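You operate a simulated robot arm through the tools that you are given. There is no shell and no other tool.

You run a simulated robot arm. Do the job below in one go: nothing can be reset, and whatever is moved stays where it is left.

TASK
Band the coil with tape and sleeve its long lead as the finish card says.
Fine: whole length on, roll left on the arm; swing the arm out and lock the turntable before sleeving.

It is judged by the outcome, as a careful person would: the job done as asked, and still so three seconds after it is handed in. It fails if anything else is knocked over, pushed out of place, dropped, spilled or broken.

THE ROBOT
A 6-joint arm with a two-finger parallel gripper, fixed in place. Base frame: the origin is at the foot of the arm, x ahead of it, y to its left, z up; the work surface is at about z = 0.82. Readings come in m, rad, newtons and seconds.
With the tool pointing down near the work surface it reaches from about 0.24 to 0.64 m from the base axis. Its first joint turns from -1.152 to 1.152 rad. Payload 2.7 kg.
The tool frame sits at the grasp point between the pads (the TCP): z along the fingers, y along the line on which they close. The tips reach 0.023 m beyond it. The gripper opens to 0.094 m. The fingers are 0.038 m wide and 0.01 m thick; the gripper's body (0.054 by 0.096 m) begins 0.039 m behind the TCP.
Orientation is that of the tool frame in the base frame, as a unit quaternion [x, y, z, w]. With the fingers straight down and closing along the base's y, the tool's x points along the base's -x, its y along +y and its z along -z.

THE INTERFACE
- The arm moves only by the tool step_arm. Its argument "rows" is a list of rows, each a list of 7 numbers: the shift along the tool's x, y, z in m, then the turn, a rotation vector about the tool's x, y, z in rad, then the opening, from 0 (shut) to 1 (fully open). In form: [[tx, ty, tz, ax, ay, az, grip], ...]. A call has 1 to 20 rows; each row shifts and turns the commanded pose from where the row before left it, along the tool's axes as they then stand. Rows are played at 5 a second. More than 0.05 m and 0.15 rad between two rows, or a gripper value outside its range, and nothing of the call is played. Where a pose cannot be reached the arm comes as near as it can. A force on the tool above 90 N (or 10 N above the force at the start of the call, whichever is more), or a blocked arm, ends the call early, and 0.2 s more pass. The fingers move at their own pace (about 0.045 m/s each) and stop on an object; they squeeze with about 40 N. The grip force told is the motor's: it shows also when the fingers shut on nothing. Time passes only in rows, and 0.2 s behind the last, so rows that do not move let the fingers close. The reply holds the time, the measured pose of the TCP, the force on the tool along the base axes, the opening and the grip force, in the units named above and with some noise, with the torque about the TCP (base axes, N m) and any sound that the robot's microphone picked up.
- Cameras (640 x 400 px; columns grow to the right, rows downward): "scene" is fixed at [0.1005, -0.4376, 1.4127]; the picture's right is [0.65, -0.76, 0.00], its down [-0.41, -0.35, -0.84] and it looks along [0.64, 0.54, -0.54] (base axes); focal length 284 px, centre (320, 200). "wrist" rides on the gripper at [0.087, 0.016, -0.074] in the tool frame; the picture's right is [-0.18, 0.98, 0.00], its down [-0.58, -0.11, -0.81] and it looks along [-0.79, -0.15, 0.59] (tool axes); focal length 243 px, centre (320, 200). There is no depth. A picture from a camera that has moved, and an enlarged one, comes with that camera's place and axes in the base frame and with its lens. The place of the scene camera against the robot may be out by one fixed shift of up to 0.018 m in any direction.
- capture(camera): a new picture of that camera. It takes no simulated time.
- inspect(camera, box): a new picture of the part [left, top, right, bottom] of that camera's present view, enlarged. It takes no simulated time.
- close_job(): hands the job in; it is judged then, once.

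Places have to be worked out from the pictures, the camera data and where the tool is seen. Open the gripper and draw the arm clear of the work before you hand the job in, unless the task says otherwise.

The tools are called after "Request:" by a JSON object that holds its "method" and its "body". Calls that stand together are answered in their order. step_arm: Moves the arm, as the interface text tells. Its arguments: {"type":"object","properties":{"rows":{"type":"array","items":{"type":"array","items":{"type":"number"}}}},"required":["rows"]} The other tools are called the same way: capture (camera) takes a picture; inspect (camera, box) takes an enlarged picture of a part of a camera's view; close_job () hands the job in.

At the start:

```text
t: 0.0
tcp_pos: [0.4199, -0.0618, 1.2238]
orientation: [0.001, 1.0, 0.0, 0.0]
force: [0.9, 0.0, -0.1]
torque: [0.01, -0.03, -0.02]
width: 0.0942
gripper_force: 0.1
```

scene: 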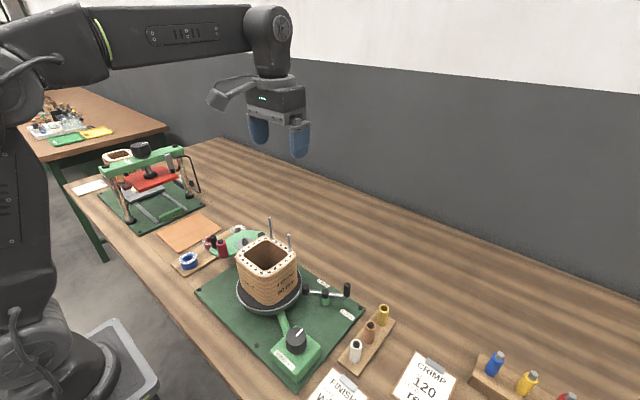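
wrist: 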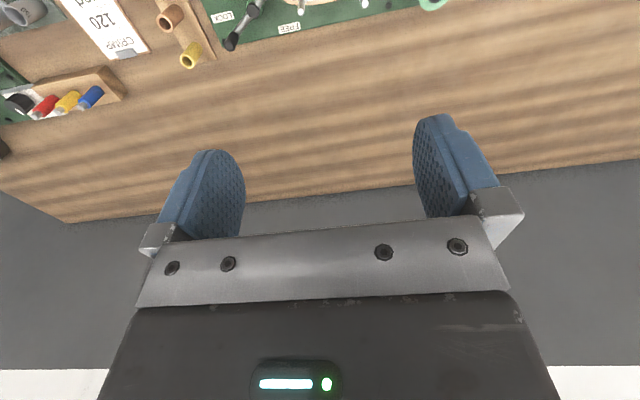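

The scene shows a winding station with a coil on a turntable, a tape arm, a sleeve rack and cards. I'll enlarge the relevant parts to read the cards and labels.

Request:
{"method": "inspect", "body": {"camera": "scene", "box": [180, 200, 380, 325]}}

Request:
{"method": "inspect", "body": {"camera": "scene", "box": [280, 290, 456, 400]}}

Request:
{"method": "inspect", "body": {"camera": "scene", "box": [440, 290, 640, 400]}}

Request:
{"method": "inspect", "body": {"camera": "scene", "box": [60, 130, 260, 280]}}

Request:
{"method": "inspect", "body": {"camera": "scene", "box": [220, 210, 310, 320]}}

```text
3.20 times, centred on (280, 262) of scene
camera zoom: at [0.1005, -0.4376, 1.4127], right [0.65, -0.76, 0.0], down [-0.41, -0.35, -0.84], along [0.64, 0.54, -0.54], focal length 908 px, centre (448, 0)
```

zoom: 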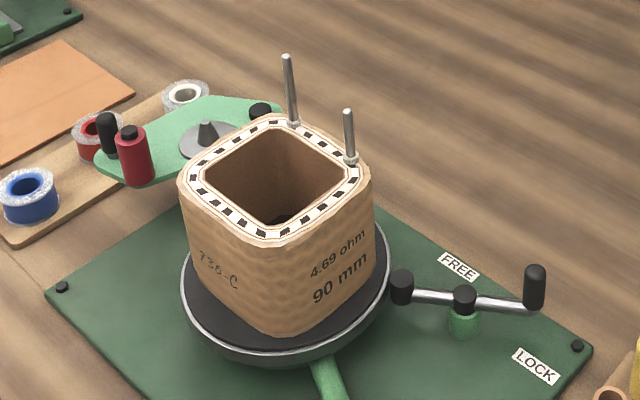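

```text
3.64 times, centred on (368, 345) of scene
camera zoom: at [0.1005, -0.4376, 1.4127], right [0.65, -0.76, 0.0], down [-0.41, -0.35, -0.84], along [0.64, 0.54, -0.54], focal length 1031 px, centre (146, -327)
```

zoom: 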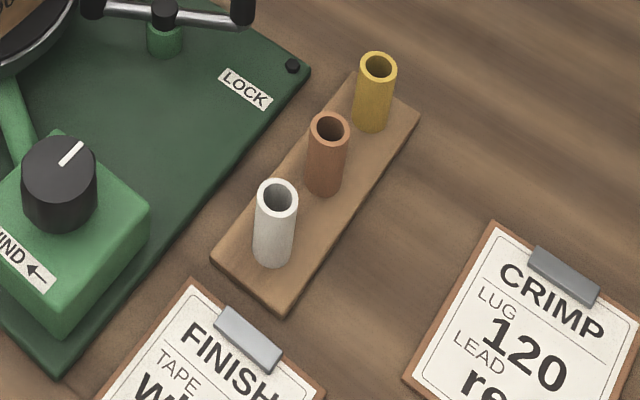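

```text
3.20 times, centred on (540, 345) of scene
camera zoom: at [0.1005, -0.4376, 1.4127], right [0.65, -0.76, 0.0], down [-0.41, -0.35, -0.84], along [0.64, 0.54, -0.54], focal length 908 px, centre (-384, -264)
```

zoom: 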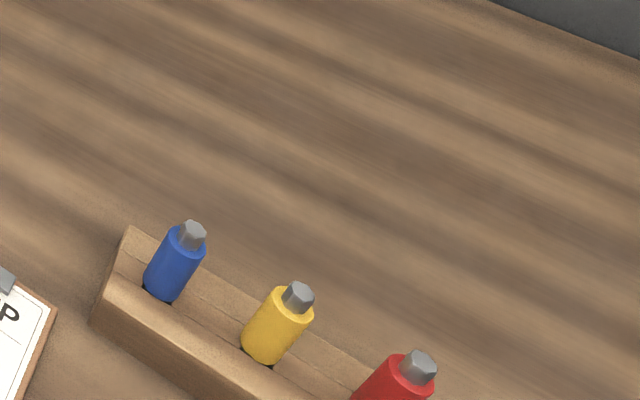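

```text
2.67 times, centred on (160, 205) of scene
camera zoom: at [0.1005, -0.4376, 1.4127], right [0.65, -0.76, 0.0], down [-0.41, -0.35, -0.84], along [0.64, 0.54, -0.54], focal length 756 px, centre (747, 187)
```

zoom: 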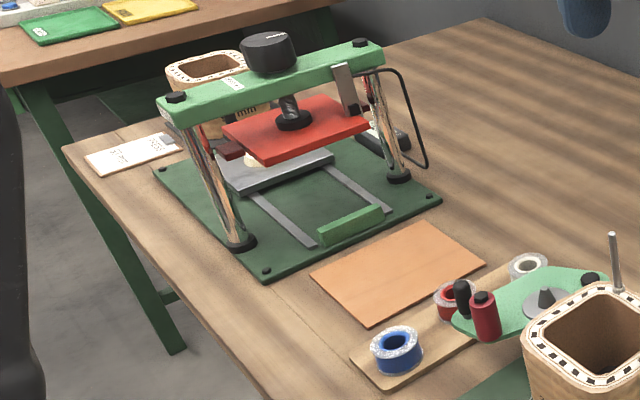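

```text
3.64 times, centred on (265, 265) of scene
camera zoom: at [0.1005, -0.4376, 1.4127], right [0.65, -0.76, 0.0], down [-0.41, -0.35, -0.84], along [0.64, 0.54, -0.54], focal length 1031 px, centre (520, -36)
```

zoom: 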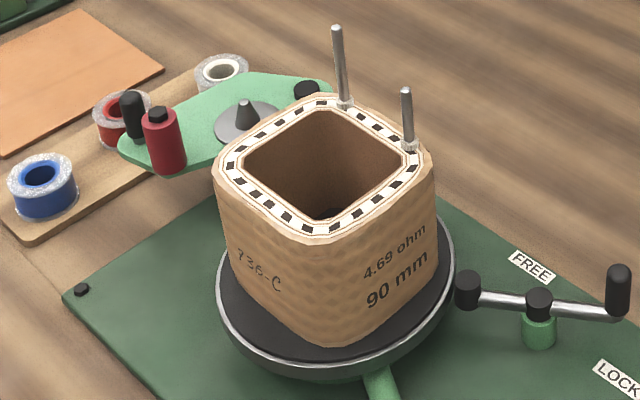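

The finish card lies near (0.3, -0.3) and is cut off in the scene view. I'll bring the wrist camera over it, staying high, and tilt the tool to look down.

Request:
{"method": "step_arm", "body": {"rows": [[0.02, -0.04, 0, 0, 0, 0, 1], [0.02, -0.04, 0, 0, 0, 0, 1], [0.02, -0.04, 0, 0, 0, 0, 1], [0.02, -0.04, 0, 0, 0, 0, 1], [0.02, -0.04, 0, 0, 0, 0, 1], [0, 0, 0, 0, 0.14, 0, 1], [0, 0, 0, 0, 0.14, 0, 1], [0, 0, 0, 0, 0.14, 0, 1], [0, 0, 0, 0, 0.14, 0, 1], [0, 0, 0, 0, 0, 0, 1]]}}

Request:
{"method": "capture", "body": {"camera": "wrist"}}

Request:
{"method": "capture", "body": {"camera": "scene"}}

```text
t: 2.2
tcp_pos: [0.3121, -0.2615, 1.2103]
orientation: [-0.001, 0.961, -0.001, -0.275]
force: [-0.2, 0.2, 0.0]
torque: [0.02, -0.05, 0.01]
width: 0.0941
gripper_force: 0.1
out of reach, approached as far as the arm can: row 9
```

```text
taken
camera wrist: at [0.2789, -0.2446, 1.3193], right [0.16, 0.98, -0.1], down [0.92, -0.11, 0.38], along [0.36, -0.15, -0.92], focal length 243 px, centre (320, 200)
```

wrist: 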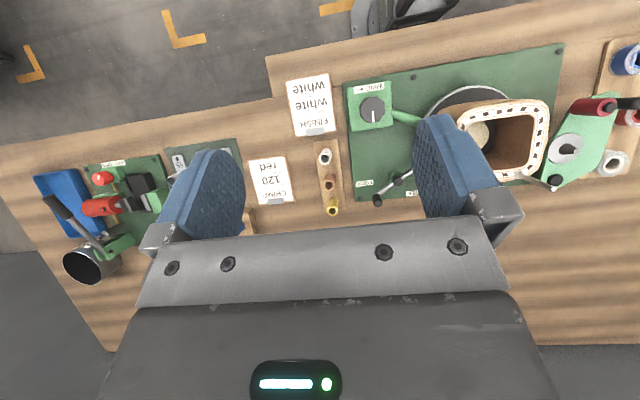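

```text
taken
```

scene: 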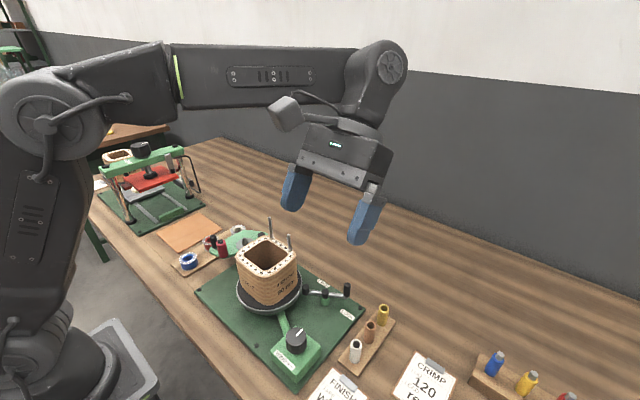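

A good overhead view: the finish card reads tape "white" and, it seems, sleeve "white". I'll enlarge the card and the parts.

Request:
{"method": "inspect", "body": {"camera": "wrist", "box": [270, 60, 350, 220]}}

Request:
{"method": "inspect", "body": {"camera": "wrist", "box": [340, 40, 500, 210]}}

Request:
{"method": "inspect", "body": {"camera": "wrist", "box": [480, 30, 640, 200]}}

```text
2.50 times, centred on (310, 140) of wrist
camera zoom: at [0.2789, -0.2446, 1.3193], right [0.16, 0.98, -0.1], down [0.92, -0.11, 0.38], along [0.36, -0.15, -0.92], focal length 606 px, centre (345, 350)
```

zoom: 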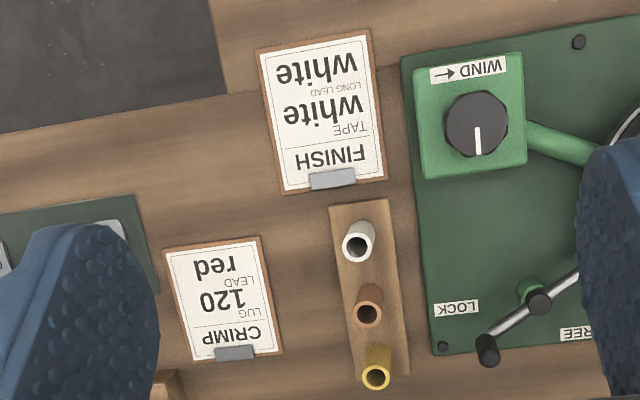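

```text
2.35 times, centred on (420, 125) of wrist
camera zoom: at [0.2789, -0.2446, 1.3193], right [0.16, 0.98, -0.1], down [0.92, -0.11, 0.38], along [0.36, -0.15, -0.92], focal length 571 px, centre (85, 376)
```

zoom: 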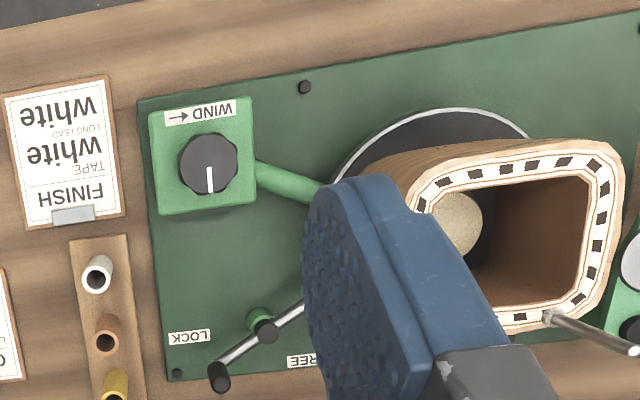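

```text
2.35 times, centred on (560, 115) of wrist
camera zoom: at [0.2789, -0.2446, 1.3193], right [0.16, 0.98, -0.1], down [0.92, -0.11, 0.38], along [0.36, -0.15, -0.92], focal length 571 px, centre (-245, 400)
```

zoom: 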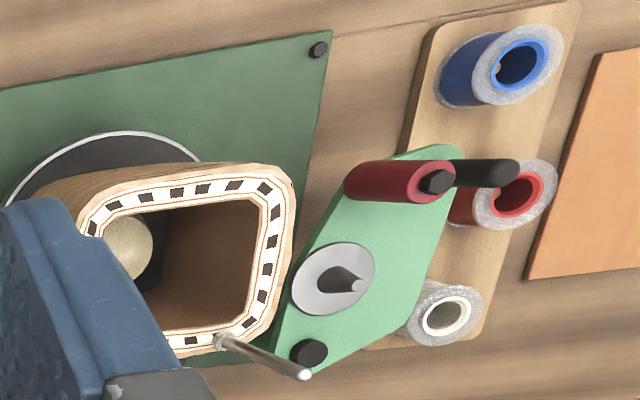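

The card says tape white, long lead white. Next I'll slide the wrist camera over the turntable area for an unobstructed view of the tape arm, rolls, lock lever and leads.

Request:
{"method": "step_arm", "body": {"rows": [[0, 0.045, 0, 0, 0, 0, 1], [0, 0.045, 0, 0, 0, 0, 1], [0, 0.045, 0, 0, 0, 0, 1], [0, 0.045, 0, 0, 0, 0, 1], [0, 0.045, 0, 0, 0, 0, 1], [0, 0.035, 0, 0, 0, 0, 1], [0, 0, 0, 0, 0, 0, 1]]}}

Request:
{"method": "capture", "body": {"camera": "wrist"}}

Request:
{"method": "inspect", "body": {"camera": "wrist", "box": [200, 20, 420, 200]}}

Request:
{"method": "inspect", "body": {"camera": "wrist", "box": [400, 40, 640, 240]}}

```text
t: 3.8
tcp_pos: [0.3083, -0.003, 1.205]
orientation: [0.0, 0.962, 0.0, -0.275]
force: [0.5, -0.1, -0.5]
torque: [0.0, 0.01, -0.01]
width: 0.0939
gripper_force: 0.1
out of reach, approached as far as the arm can: row 4, 6
```

```text
taken
camera wrist: at [0.2746, 0.0142, 1.3145], right [0.16, 0.98, -0.1], down [0.92, -0.11, 0.38], along [0.36, -0.15, -0.92], focal length 243 px, centre (320, 200)
```

wrist: 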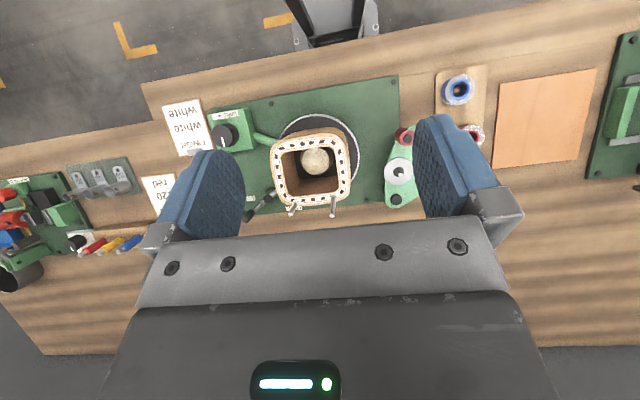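

```text
2.22 times, centred on (310, 110) of wrist
camera zoom: at [0.2746, 0.0142, 1.3145], right [0.16, 0.98, -0.1], down [0.92, -0.11, 0.38], along [0.36, -0.15, -0.92], focal length 539 px, centre (342, 400)
```

zoom: 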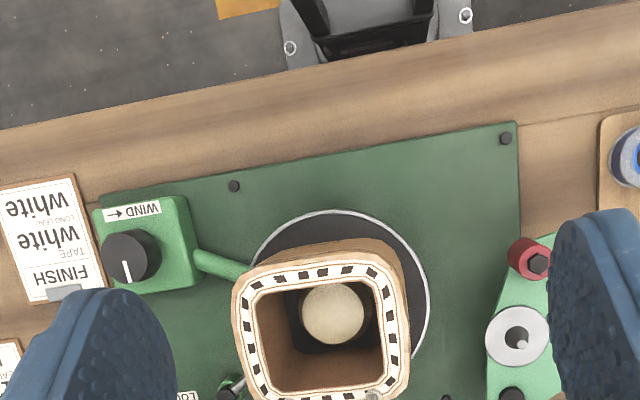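

```text
2.00 times, centred on (520, 140) of wrist
camera zoom: at [0.2746, 0.0142, 1.3145], right [0.16, 0.98, -0.1], down [0.92, -0.11, 0.38], along [0.36, -0.15, -0.92], focal length 485 px, centre (-80, 320)
```

zoom: 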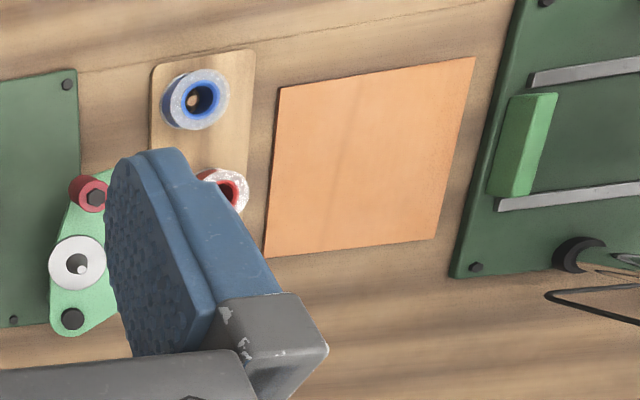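

The rolls sit at about blue (0.29, 0.20), red (0.37, 0.22), white (0.45, 0.20). The tape-arm pivot is near (0.45, 0.083), the spindle near (0.40, 0.09) and the roller near (0.34, 0.10). I'll straighten the tool and look along the tape arm more closely.

Request:
{"method": "step_arm", "body": {"rows": [[0, 0, 0, 0, -0.14, 0, 1], [0, 0, 0, 0, -0.14, 0, 1], [0, 0, 0, 0, -0.14, 0, 1], [0, 0, 0, 0, -0.138, 0, 1], [0, 0.045, 0.03, 0, 0, 0, 1], [0, 0.045, 0.03, 0, 0, 0, 1], [0, 0.045, 0.03, 0, 0, 0, 1], [0, 0, 0, 0, 0, 0, 1]]}}

Request:
{"method": "capture", "body": {"camera": "wrist"}}

Request:
{"method": "inspect", "body": {"camera": "wrist", "box": [200, 0, 440, 150]}}

Request:
{"method": "capture", "body": {"camera": "scene"}}

```text
refused: row 5 steps farther than a row can; nothing moved
```

```text
taken
camera wrist: at [0.2746, 0.0142, 1.3145], right [0.16, 0.98, -0.1], down [0.92, -0.11, 0.38], along [0.36, -0.15, -0.92], focal length 243 px, centre (320, 200)
```

wrist: 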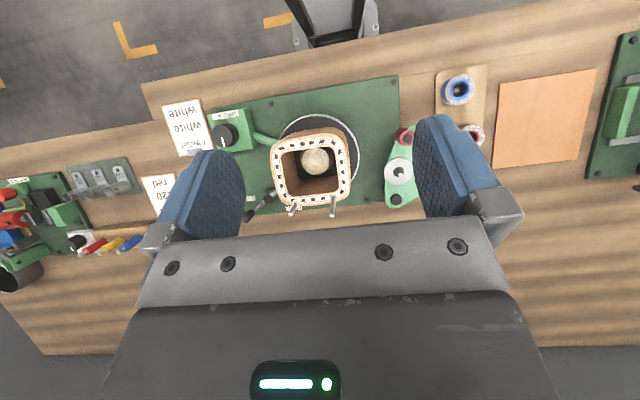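

```text
2.67 times, centred on (320, 75) of wrist
camera zoom: at [0.2746, 0.0142, 1.3145], right [0.16, 0.98, -0.1], down [0.92, -0.11, 0.38], along [0.36, -0.15, -0.92], focal length 647 px, centre (320, 533)
```

zoom: 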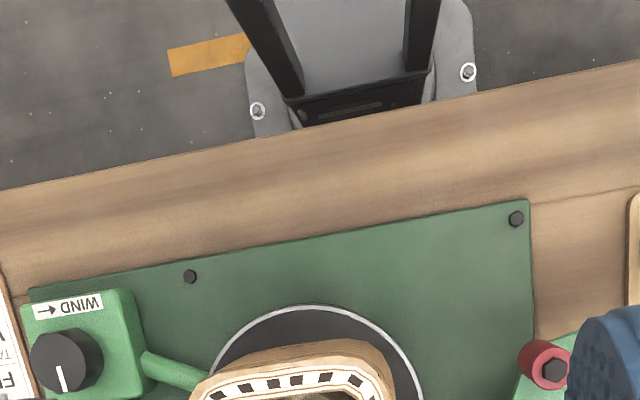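

```text
taken
```

scene: 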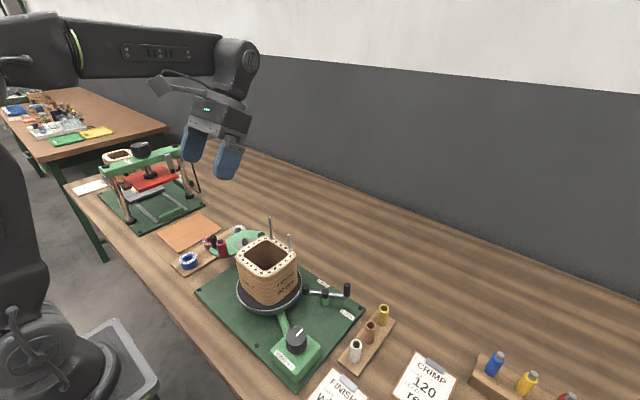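

The row exceeded the combined 0.05 m limit, so nothing moved. I'll repeat it with smaller steps.

Request:
{"method": "step_arm", "body": {"rows": [[0, 0, 0, 0, -0.14, 0, 1], [0, 0, 0, 0, -0.14, 0, 1], [0, 0, 0, 0, -0.14, 0, 1], [0, 0, 0, 0, -0.138, 0, 1], [0, 0.04, 0.02, 0, 0, 0, 1], [0, 0.04, 0.02, 0, 0, 0, 1], [0, 0.04, 0.02, 0, 0, 0, 1], [0, 0.01, 0.03, 0, 0, 0, 1], [0, 0, 0, 0, 0, 0, 1]]}}

Request:
{"method": "capture", "body": {"camera": "wrist"}}

Request:
{"method": "inspect", "body": {"camera": "wrist", "box": [200, 0, 440, 150]}}

```text
t: 5.8
tcp_pos: [0.31, 0.1285, 1.1132]
orientation: [0.0, 1.0, 0.0, -0.002]
force: [0.2, -0.6, -0.1]
torque: [0.02, -0.03, -0.02]
width: 0.0938
gripper_force: 0.0
```

```text
taken
camera wrist: at [0.2235, 0.145, 1.1895], right [0.18, 0.98, 0.0], down [0.58, -0.11, 0.81], along [0.79, -0.15, -0.59], focal length 243 px, centre (320, 200)
```

wrist: 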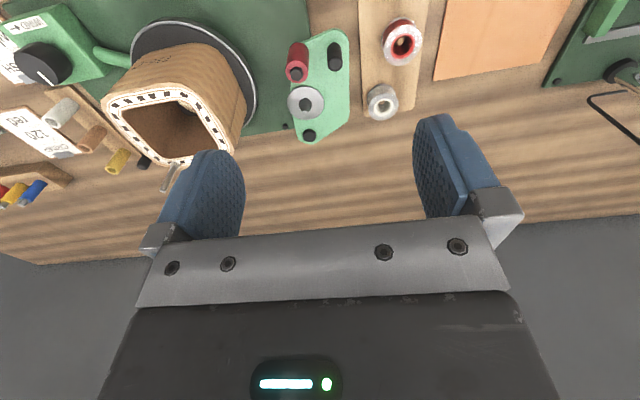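

```text
2.67 times, centred on (320, 75) of wrist
camera zoom: at [0.2235, 0.145, 1.1895], right [0.18, 0.98, 0.0], down [0.58, -0.11, 0.81], along [0.79, -0.15, -0.59], focal length 647 px, centre (320, 533)
```

zoom: 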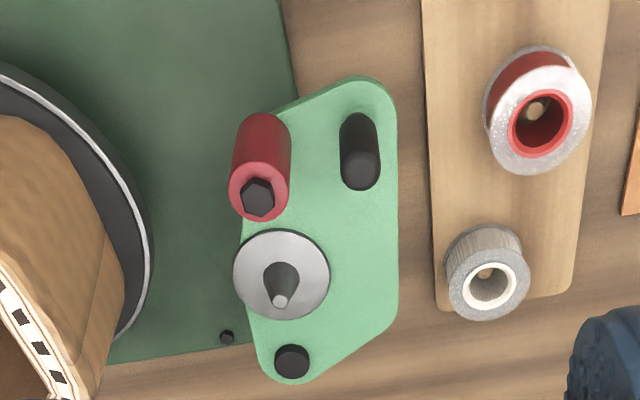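

White roll triangulates to (0.455, 0.201) with its top at z≈0.852 and Ø≈50 mm. The spindle is at (0.404, 0.091) with its disc at z≈0.889, the handle at (0.343, 0.138) and the pivot at (0.457, 0.084). I'll go above the white roll, yawed about 30° to keep the fingers clear of the arm plate and the red roll.

Request:
{"method": "step_arm", "body": {"rows": [[-0.029, 0.0145, 0.015, 0, 0, 0, 0.72], [-0.029, 0.0145, 0.015, 0, 0, 0, 0.72], [-0.029, 0.0145, 0.015, 0, 0, 0, 0.72], [-0.029, 0.0145, 0.015, 0, 0, 0, 0.72], [-0.029, 0.0145, 0.015, 0, 0, 0, 0.72], [0, 0, 0, 0, 0, -0.131, 0.72], [0, 0, 0, 0, 0, -0.131, 0.72], [0, 0, 0, 0, 0, -0.131, 0.72], [0, 0, 0, 0, 0, -0.131, 0.72], [0, 0, 0, 0, 0, 0, 0.72]]}}

Request:
{"method": "capture", "body": {"camera": "wrist"}}

Request:
{"method": "inspect", "body": {"camera": "wrist", "box": [220, 60, 420, 210]}}

Request:
{"method": "inspect", "body": {"camera": "scene", "box": [170, 180, 310, 280]}}

```text
t: 8.0
tcp_pos: [0.4555, 0.2001, 1.0384]
orientation: [-0.261, 0.965, 0.0, -0.001]
force: [-0.4, -0.7, 0.8]
torque: [0.05, 0.02, -0.01]
width: 0.0676
gripper_force: 0.1
```

```text
taken
camera wrist: at [0.3729, 0.1712, 1.1133], right [-0.33, 0.94, 0.0], down [0.56, 0.2, 0.81], along [0.76, 0.27, -0.59], focal length 243 px, centre (320, 200)
```

wrist: 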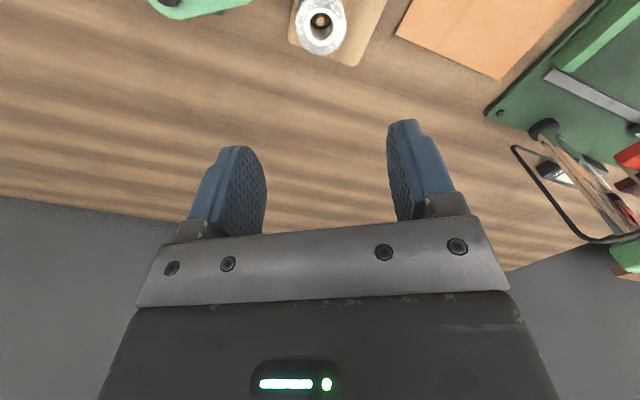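

```text
2.67 times, centred on (320, 135) of wrist
camera zoom: at [0.3729, 0.1712, 1.1133], right [-0.33, 0.94, 0.0], down [0.56, 0.2, 0.81], along [0.76, 0.27, -0.59], focal length 647 px, centre (320, 373)
```

zoom: 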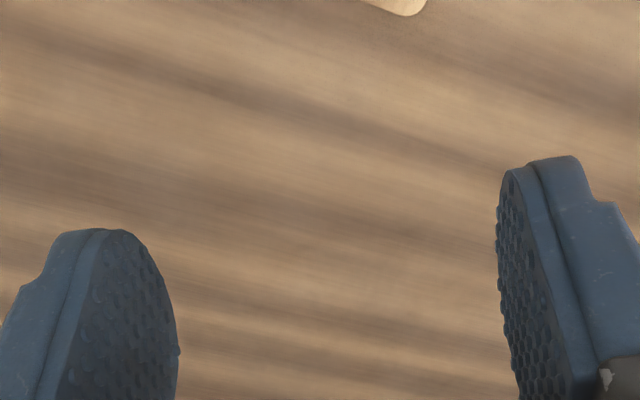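

```text
4.00 times, centred on (240, 230) of scene
camera zoom: at [0.1005, -0.4376, 1.4127], right [0.65, -0.76, 0.0], down [-0.41, -0.35, -0.84], along [0.64, 0.54, -0.54], focal length 1134 px, centre (640, 80)
```

zoom: 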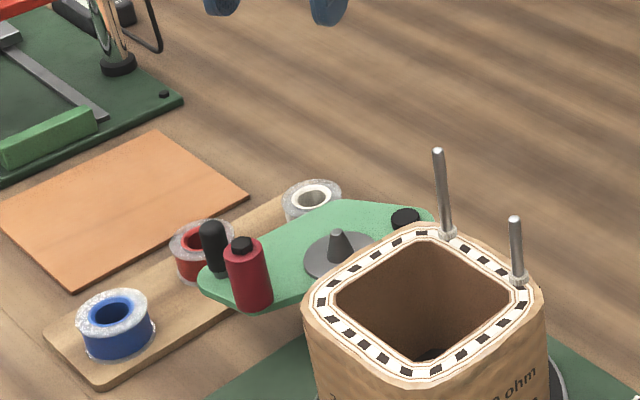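

The roll ray crosses z=0.852 at about (0.450, 0.199), very near the TCP's line. I'll descend partway and check again.

Request:
{"method": "step_arm", "body": {"rows": [[0, 0, 0.03, 0, 0, 0, 0.72], [0, 0, 0.03, 0, 0, 0, 0.72], [0, 0, 0.03, 0, 0, 0, 0.72], [0, 0, 0.03, 0, 0, 0, 0.72], [0, 0, 0, 0, 0, 0, 0.72]]}}

Request:
{"method": "inspect", "body": {"camera": "wrist", "box": [200, 50, 440, 200]}}

Request:
{"method": "inspect", "body": {"camera": "scene", "box": [170, 180, 310, 280]}}

```text
t: 9.2
tcp_pos: [0.4566, 0.2015, 0.9172]
orientation: [-0.26, 0.966, -0.001, 0.0]
force: [0.5, -0.8, -1.0]
torque: [-0.02, 0.02, 0.0]
width: 0.0677
gripper_force: 0.1
```

```text
2.67 times, centred on (320, 125) of wrist
camera zoom: at [0.3735, 0.1732, 0.9932], right [-0.33, 0.94, 0.0], down [0.56, 0.2, 0.81], along [0.76, 0.27, -0.59], focal length 647 px, centre (320, 400)
```

zoom: 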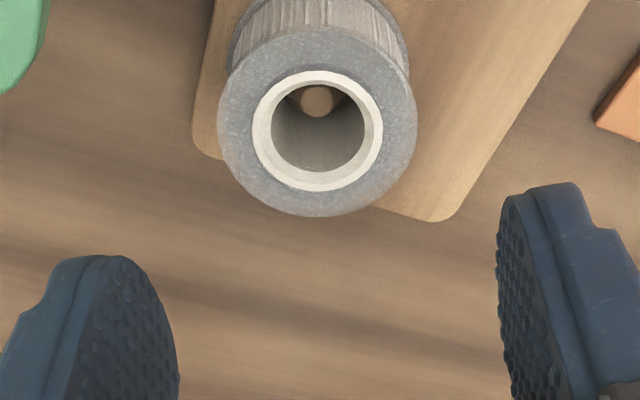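

```text
4.00 times, centred on (240, 230) of scene
camera zoom: at [0.1005, -0.4376, 1.4127], right [0.65, -0.76, 0.0], down [-0.41, -0.35, -0.84], along [0.64, 0.54, -0.54], focal length 1134 px, centre (640, 80)
```

zoom: 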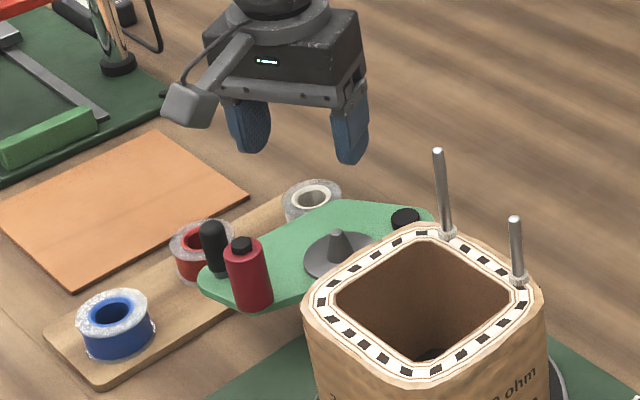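

The roll is centred near (0.451, 0.200) with its top at z≈0.855. I'll shift a few millimetres and descend so the tips overlap the roll by about 16 mm, then close.

Request:
{"method": "step_arm", "body": {"rows": [[0.0056, 0.0015, 0.015, 0, 0, 0, 0.72], [0, 0, 0.02, 0, 0, 0, 0.72], [0, 0, 0.02, 0, 0, 0, 0.72], [0, 0, 0, 0, 0, 0, 0.72]]}}

Request:
{"method": "inspect", "body": {"camera": "wrist", "box": [160, 50, 480, 250]}}

Request:
{"method": "inspect", "body": {"camera": "scene", "box": [170, 180, 310, 280]}}

```text
t: 10.2
tcp_pos: [0.4492, 0.2005, 0.8629]
orientation: [-0.26, 0.966, 0.0, -0.002]
force: [-0.7, 0.0, 0.5]
torque: [-0.01, -0.03, -0.01]
width: 0.0676
gripper_force: 0.1
```

```text
2.00 times, centred on (320, 150) of wrist
camera zoom: at [0.367, 0.1712, 0.9385], right [-0.33, 0.94, 0.0], down [0.56, 0.2, 0.81], along [0.76, 0.27, -0.59], focal length 485 px, centre (320, 300)
```

zoom: 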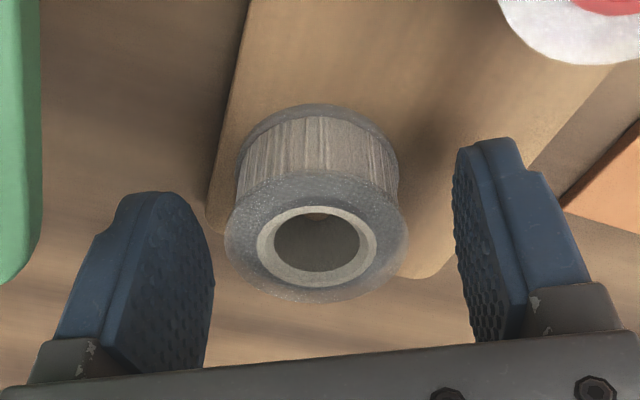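

```text
4.00 times, centred on (240, 230) of scene
camera zoom: at [0.1005, -0.4376, 1.4127], right [0.65, -0.76, 0.0], down [-0.41, -0.35, -0.84], along [0.64, 0.54, -0.54], focal length 1134 px, centre (640, 80)
```

zoom: 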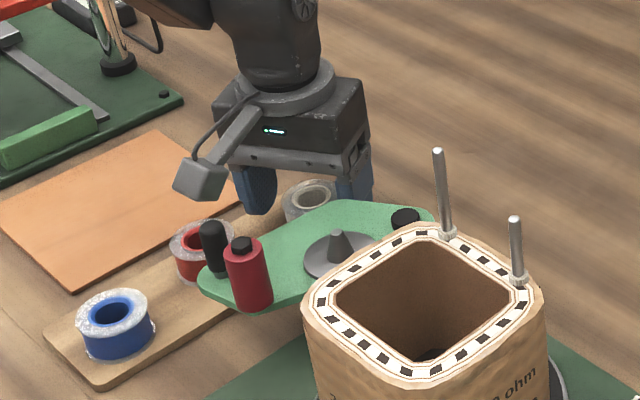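

The roll has two flanges (z≈0.829 to 0.855) and sits centred between the fingers. I'll go 7 mm lower and close.

Request:
{"method": "step_arm", "body": {"rows": [[0, 0, 0.007, 0, 0, 0, 0.72], [0, 0, 0, 0, 0, 0, 0.3], [0, 0, 0, 0, 0, 0, 0.3], [0, 0, 0, 0, 0, 0, 0.3], [0, 0, 0, 0, 0, 0, 0.3]]}}

Request:
{"method": "inspect", "body": {"camera": "wrist", "box": [160, 50, 480, 250]}}

```text
t: 11.4
tcp_pos: [0.4502, 0.2013, 0.8566]
orientation: [-0.259, 0.966, 0.0, -0.001]
force: [0.6, -0.5, 0.1]
torque: [0.01, 0.05, 0.0]
width: 0.0433
gripper_force: 39.5
```

```text
2.00 times, centred on (320, 150) of wrist
camera zoom: at [0.3665, 0.1712, 0.9321], right [-0.33, 0.94, 0.0], down [0.56, 0.2, 0.81], along [0.76, 0.27, -0.59], focal length 485 px, centre (320, 300)
```

zoom: 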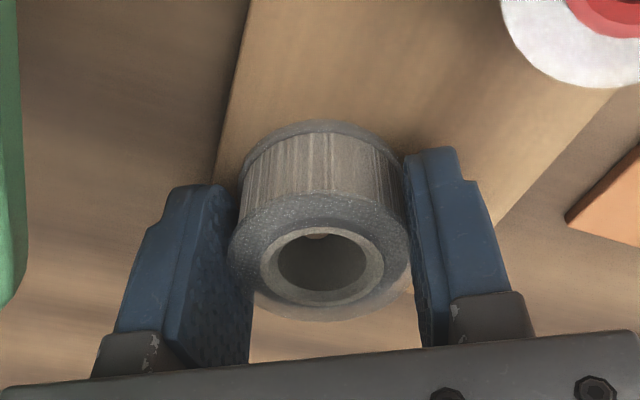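

The white roll is held (43 mm wide) and centred on the TCP. I'll lift it off the peg and carry it over the spindle at (0.404, 0.091).

Request:
{"method": "step_arm", "body": {"rows": [[0, 0, -0.02, 0, 0, 0, 0.3], [0, 0, -0.04, 0, 0, 0, 0.3], [0, 0, -0.045, 0, 0, 0, 0.3], [0.0316, -0.0241, 0, 0, 0, 0, 0.3], [0.0316, -0.0241, 0, 0, 0, 0, 0.3], [0.0316, -0.0241, 0, 0, 0, 0, 0.3], [0, 0, 0, 0, 0, 0, 0.3]]}}

Request:
{"method": "capture", "body": {"camera": "wrist"}}

Request:
{"method": "inspect", "body": {"camera": "wrist", "box": [160, 50, 480, 250]}}

Request:
{"method": "inspect", "body": {"camera": "scene", "box": [190, 180, 330, 280]}}

```text
t: 13.0
tcp_pos: [0.4014, 0.0914, 0.9602]
orientation: [-0.259, 0.966, 0.0, -0.002]
force: [0.3, 0.0, 0.4]
torque: [0.0, 0.02, -0.01]
width: 0.0429
gripper_force: 39.9
```

```text
taken
camera wrist: at [0.3195, 0.0616, 1.0365], right [-0.33, 0.94, 0.0], down [0.56, 0.2, 0.81], along [0.76, 0.27, -0.59], focal length 243 px, centre (320, 200)
```

wrist: 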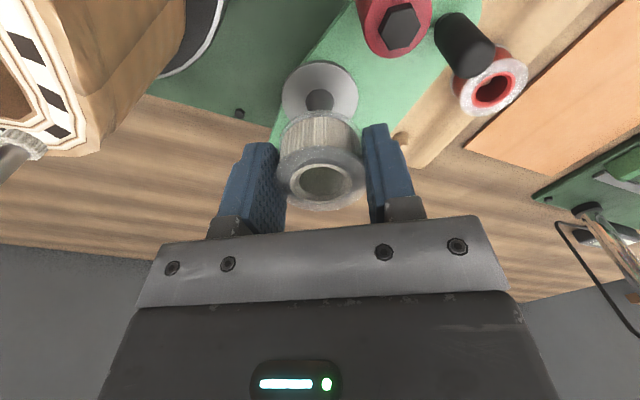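

```text
2.00 times, centred on (320, 150) of wrist
camera zoom: at [0.3195, 0.0616, 1.0365], right [-0.33, 0.94, 0.0], down [0.56, 0.2, 0.81], along [0.76, 0.27, -0.59], focal length 485 px, centre (320, 300)
```

zoom: 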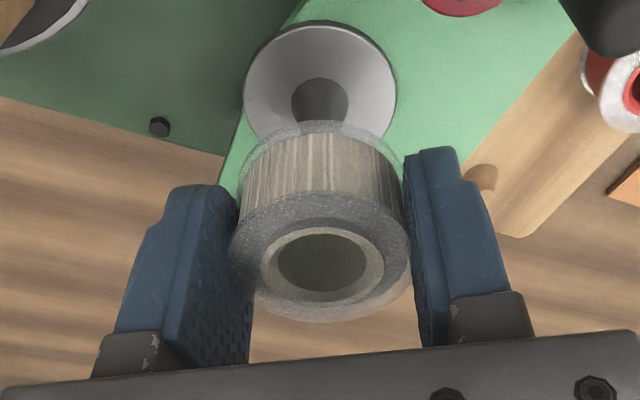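

```text
4.00 times, centred on (260, 230) of scene
camera zoom: at [0.1005, -0.4376, 1.4127], right [0.65, -0.76, 0.0], down [-0.41, -0.35, -0.84], along [0.64, 0.54, -0.54], focal length 1134 px, centre (560, 80)
```

zoom: 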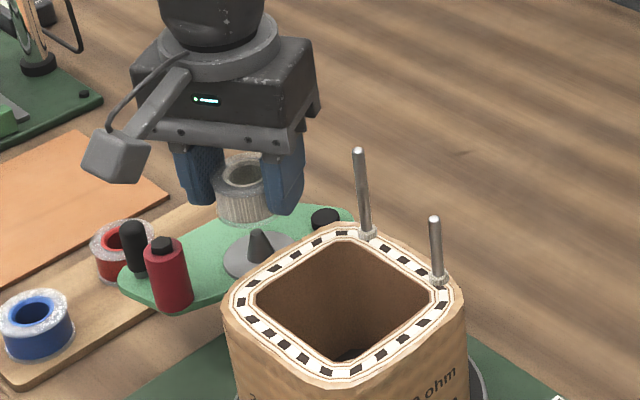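

The roll is laterally aligned with the spindle and about 1 mm off fore-aft. I'll make a tiny correction and lower it onto the cone, watching the force.

Request:
{"method": "step_arm", "body": {"rows": [[0.0012, 0, 0.01, 0, 0, 0, 0.3], [0, 0, 0.01, 0, 0, 0, 0.3], [0, 0, 0.008, 0, 0, 0, 0.3], [0, 0, 0.006, 0, 0, 0, 0.3], [0, 0, 0.004, 0, 0, 0, 0.3], [0, 0, 0, 0, 0, 0, 0.3]]}}

Request:
{"method": "inspect", "body": {"camera": "wrist", "box": [160, 50, 480, 250]}}

Request:
{"method": "inspect", "body": {"camera": "scene", "box": [190, 180, 330, 280]}}

```text
t: 14.4
tcp_pos: [0.4022, 0.0889, 0.9229]
orientation: [-0.259, 0.966, 0.0, -0.001]
force: [-0.1, -0.1, 0.1]
torque: [-0.02, -0.01, -0.04]
width: 0.0431
gripper_force: 40.2
```

```text
2.00 times, centred on (320, 150) of wrist
camera zoom: at [0.3196, 0.0599, 0.9984], right [-0.33, 0.94, 0.0], down [0.56, 0.2, 0.81], along [0.76, 0.27, -0.59], focal length 485 px, centre (320, 300)
```

zoom: 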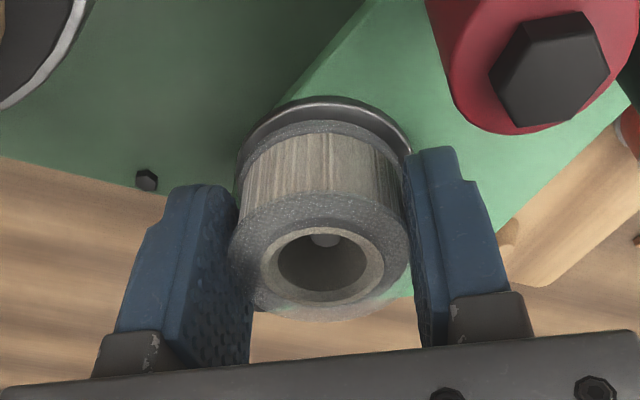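

```text
4.00 times, centred on (260, 230) of scene
camera zoom: at [0.1005, -0.4376, 1.4127], right [0.65, -0.76, 0.0], down [-0.41, -0.35, -0.84], along [0.64, 0.54, -0.54], focal length 1134 px, centre (560, 80)
```

zoom: 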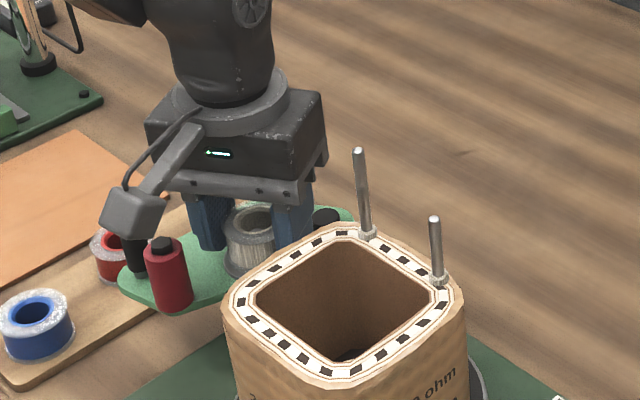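

The cone tip is visible in the core and there's no contact force, so I'll lower the last few millimetres.

Request:
{"method": "step_arm", "body": {"rows": [[0, 0, 0.003, 0, 0, 0, 0.3], [0, 0, 0.002, 0, 0, 0, 0.3], [0, 0, 0.0015, 0, 0, 0, 0.3], [0, 0, 0, 0, 0, 0, 0.3]]}}

Request:
{"method": "inspect", "body": {"camera": "wrist", "box": [160, 50, 480, 250]}}

```text
t: 15.4
tcp_pos: [0.4034, 0.0897, 0.9186]
orientation: [-0.259, 0.966, 0.001, 0.001]
force: [-3.9, 2.9, 29.7]
torque: [0.1, -0.03, -0.02]
width: 0.0417
gripper_force: 39.8
```

```text
2.00 times, centred on (320, 150) of wrist
camera zoom: at [0.3202, 0.0603, 0.9928], right [-0.33, 0.94, 0.0], down [0.56, 0.2, 0.81], along [0.76, 0.27, -0.59], focal length 485 px, centre (320, 300)
```

zoom: 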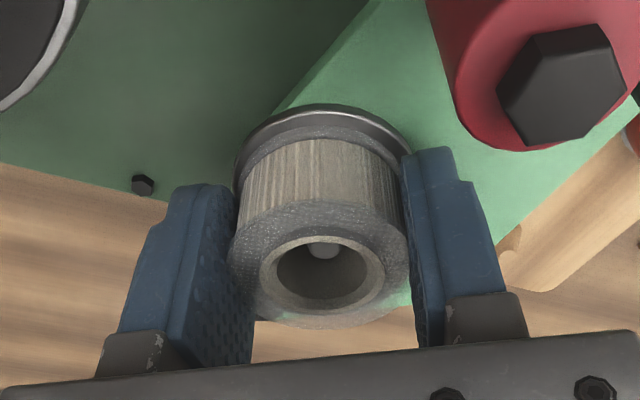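

Contact at about 30 N: the roll is seated on the cone or disc. I'll ease off slightly and release.

Request:
{"method": "step_arm", "body": {"rows": [[0, 0, -0.0015, 0, 0, 0, 0.3], [0, 0, 0, 0, 0, 0, 0.62], [0, 0, 0, 0, 0, 0, 0.62], [0, 0, 0, 0, 0, 0, 0.62], [0, 0, 0, 0, 0, 0, 0.62]]}}

Request:
{"method": "inspect", "body": {"camera": "wrist", "box": [160, 50, 480, 250]}}

Request:
{"method": "inspect", "body": {"camera": "scene", "box": [190, 180, 330, 280]}}

```text
t: 16.6
tcp_pos: [0.4016, 0.0888, 0.9177]
orientation: [-0.259, 0.966, 0.0, -0.001]
force: [1.0, -0.9, -0.1]
torque: [-0.02, 0.02, 0.02]
width: 0.0583
gripper_force: 0.2
```

```text
2.00 times, centred on (320, 150) of wrist
camera zoom: at [0.3199, 0.0597, 0.9934], right [-0.33, 0.94, 0.0], down [0.56, 0.2, 0.81], along [0.76, 0.27, -0.59], focal length 485 px, centre (320, 300)
```

zoom: 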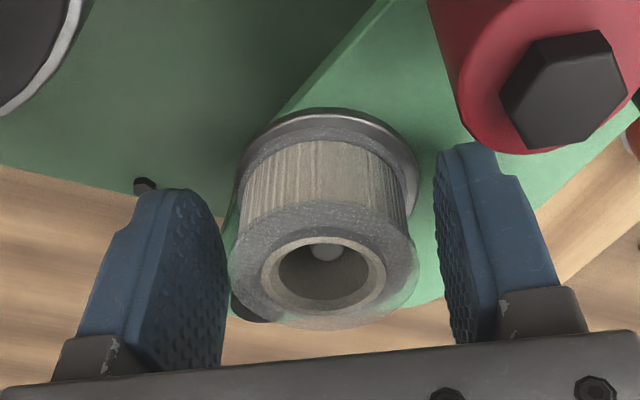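

```text
4.00 times, centred on (260, 230) of scene
camera zoom: at [0.1005, -0.4376, 1.4127], right [0.65, -0.76, 0.0], down [-0.41, -0.35, -0.84], along [0.64, 0.54, -0.54], focal length 1134 px, centre (560, 80)
```

zoom: 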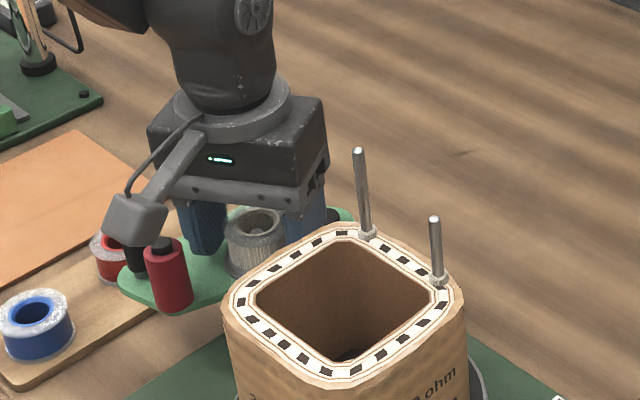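

The roll sits on the spindle with the pin inside its core. I'll lift away and check it from above.

Request:
{"method": "step_arm", "body": {"rows": [[0, 0, -0.02, 0, 0, 0, 0.62], [0, 0, -0.03, 0, 0, 0, 0.62], [0, 0, -0.04, 0, 0, 0, 0.62], [0.03, 0, -0.03, 0, 0, 0, 0.62], [0.03, 0, -0.03, 0, 0, 0, 0.62], [0, 0, 0, 0, 0, 0, 0.62]]}}

Request:
{"method": "capture", "body": {"camera": "wrist"}}

Request:
{"method": "inspect", "body": {"camera": "wrist", "box": [240, 0, 480, 150]}}

Request:
{"method": "inspect", "body": {"camera": "scene", "box": [190, 180, 330, 280]}}

```text
t: 18.0
tcp_pos: [0.3507, 0.0606, 1.0684]
orientation: [-0.259, 0.966, 0.0, -0.001]
force: [0.0, -0.1, 0.7]
torque: [0.01, -0.02, 0.0]
width: 0.0586
gripper_force: 0.1
```

```text
taken
camera wrist: at [0.2685, 0.0314, 1.1435], right [-0.33, 0.94, 0.0], down [0.56, 0.2, 0.8], along [0.76, 0.27, -0.59], focal length 243 px, centre (320, 200)
```

wrist: 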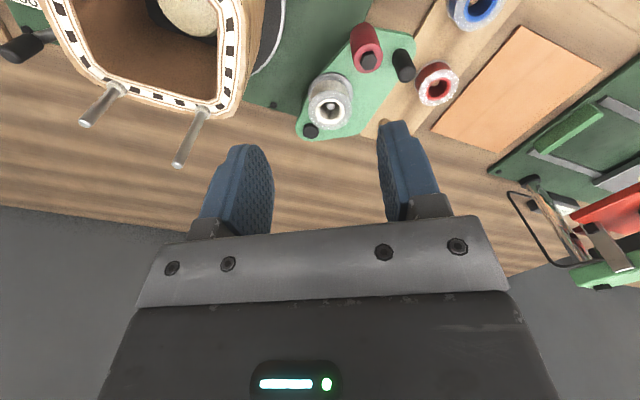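

```text
2.67 times, centred on (360, 75) of wrist
camera zoom: at [0.2685, 0.0314, 1.1435], right [-0.33, 0.94, 0.0], down [0.56, 0.2, 0.8], along [0.76, 0.27, -0.59], focal length 647 px, centre (213, 533)
```

zoom: 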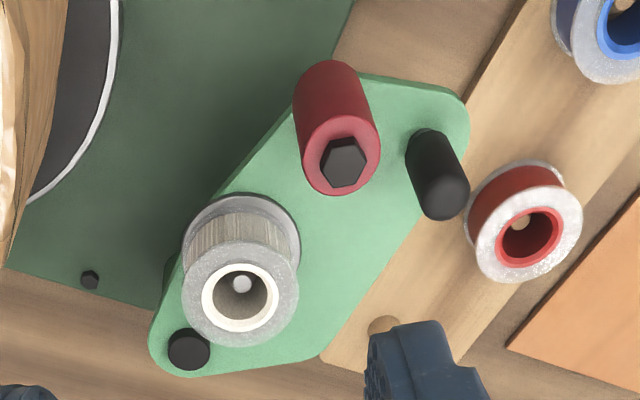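

```text
4.00 times, centred on (260, 230) of scene
camera zoom: at [0.1005, -0.4376, 1.4127], right [0.65, -0.76, 0.0], down [-0.41, -0.35, -0.84], along [0.64, 0.54, -0.54], focal length 1134 px, centre (560, 80)
```

zoom: 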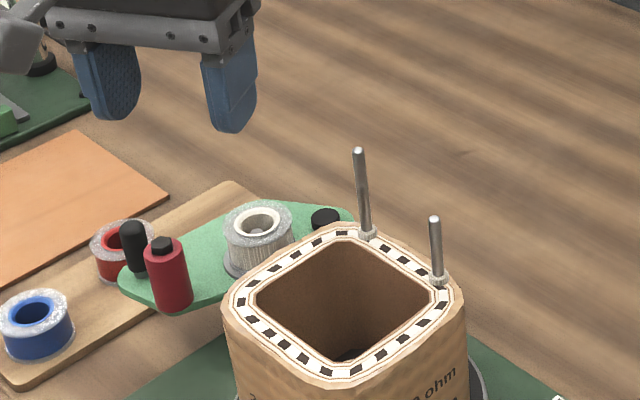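

The white roll is well seated on the spindle. The long lead is the taller one, near (0.415, -0.022), tip z≈1.03. Next I'll check the lock lever and knob before swinging the arm in.

Request:
{"method": "step_arm", "body": {"rows": [[0, 0, -0.02, 0, 0, 0.131, 0.62], [0, 0, -0.01, 0, 0, 0.131, 0.62], [0, 0, 0, 0, 0, 0.131, 0.62], [0, 0, 0, 0, 0, 0.131, 0.62], [0.005, -0.048, 0, 0, 0, 0, 0.62], [0.005, -0.048, 0, 0, 0, 0, 0.62], [0.005, -0.048, 0, 0, 0, 0, 0.62], [0.005, -0.048, 0, 0, 0, 0, 0.62], [0, 0, 0, 0, 0, 0, 0.62]]}}

Request:
{"method": "capture", "body": {"camera": "wrist"}}

Request:
{"method": "inspect", "body": {"camera": "wrist", "box": [220, 0, 460, 150]}}

Request:
{"method": "inspect", "body": {"camera": "scene", "box": [260, 240, 420, 390]}}

```text
t: 20.0
tcp_pos: [0.3297, -0.1361, 1.0982]
orientation: [0.0, 1.0, 0.0, -0.002]
force: [-0.2, -0.3, 0.5]
torque: [0.01, 0.0, -0.03]
width: 0.0582
gripper_force: 0.0
```

```text
taken
camera wrist: at [0.2445, -0.1193, 1.1743], right [0.18, 0.98, 0.0], down [0.58, -0.11, 0.81], along [0.79, -0.15, -0.59], focal length 243 px, centre (320, 200)
```

wrist: 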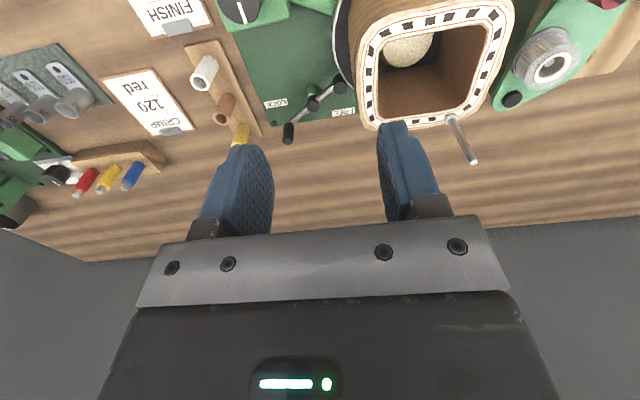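

```text
2.67 times, centred on (340, 75) of wrist
camera zoom: at [0.2445, -0.1193, 1.1743], right [0.18, 0.98, 0.0], down [0.58, -0.11, 0.81], along [0.79, -0.15, -0.59], focal length 647 px, centre (267, 533)
```

zoom: 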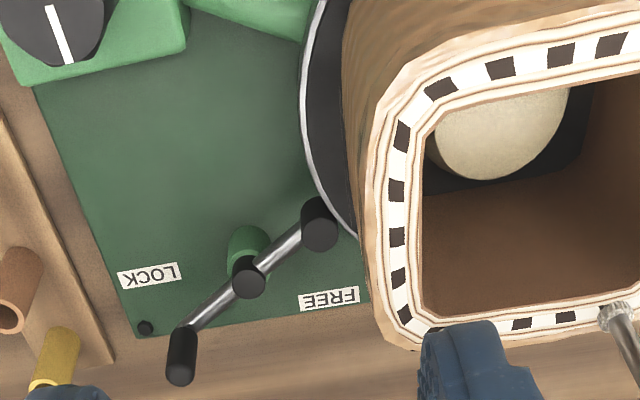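

```text
2.67 times, centred on (340, 315) of scene
camera zoom: at [0.1005, -0.4376, 1.4127], right [0.65, -0.76, 0.0], down [-0.41, -0.35, -0.84], along [0.64, 0.54, -0.54], focal length 756 px, centre (267, -107)
```

zoom: 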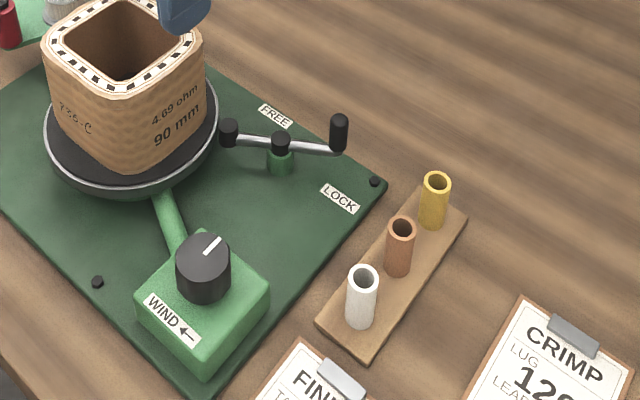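

The lever's handle sits near (0.465, -0.209), between the LOCK and FREE labels, with its pad close to the turntable rim. I need to know whether it's currently free, so I'll tilt the tool to view the pad and rim from above.

Request:
{"method": "step_arm", "body": {"rows": [[0, 0, 0, 0, 0.14, 0, 0.62], [0, 0, 0, 0, 0.14, 0, 0.62], [0, 0, 0, 0, 0.14, 0, 0.62], [0, 0, 0, 0, 0.14, 0, 0.62], [0, 0, 0, 0, 0, 0, 0.62]]}}

Request:
{"method": "capture", "body": {"camera": "wrist"}}

Request:
{"method": "inspect", "body": {"camera": "wrist", "box": [200, 50, 400, 200]}}

Request:
{"method": "inspect", "body": {"camera": "scene", "box": [270, 260, 370, 325]}}

```text
t: 21.2
tcp_pos: [0.3303, -0.1333, 1.0995]
orientation: [0.0, 0.96, 0.0, -0.279]
force: [-0.5, -0.6, 0.0]
torque: [0.01, 0.0, 0.01]
width: 0.0583
gripper_force: 0.2
```

```text
taken
camera wrist: at [0.2976, -0.117, 1.2086], right [0.16, 0.98, -0.1], down [0.92, -0.11, 0.37], along [0.35, -0.15, -0.92], focal length 243 px, centre (320, 200)
```

wrist: 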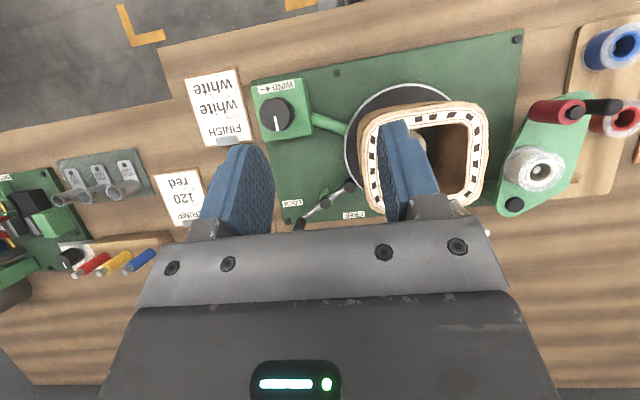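

```text
2.67 times, centred on (300, 125) of wrist
camera zoom: at [0.2976, -0.117, 1.2086], right [0.16, 0.98, -0.1], down [0.92, -0.11, 0.37], along [0.35, -0.15, -0.92], focal length 647 px, centre (373, 400)
```

zoom: 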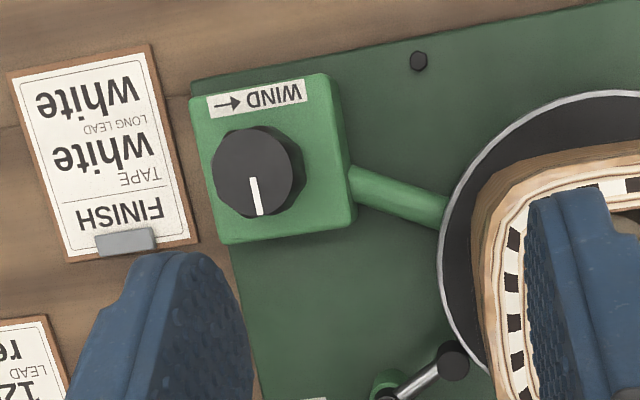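

```text
6.15 times, centred on (320, 292) of scene
camera zoom: at [0.1006, -0.4376, 1.4127], right [0.65, -0.76, 0.0], down [-0.41, -0.35, -0.84], along [0.64, 0.54, -0.54], focal length 1745 px, centre (320, -369)
```

zoom: 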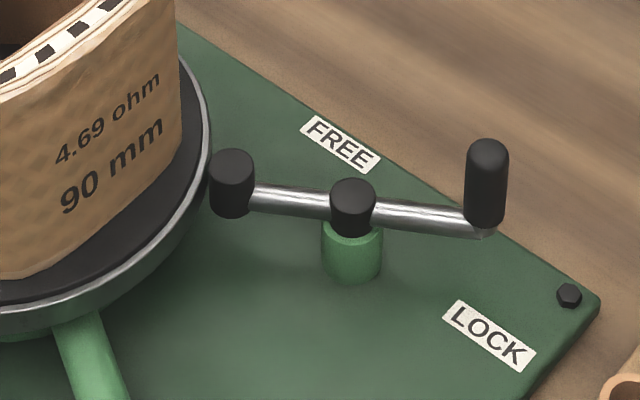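

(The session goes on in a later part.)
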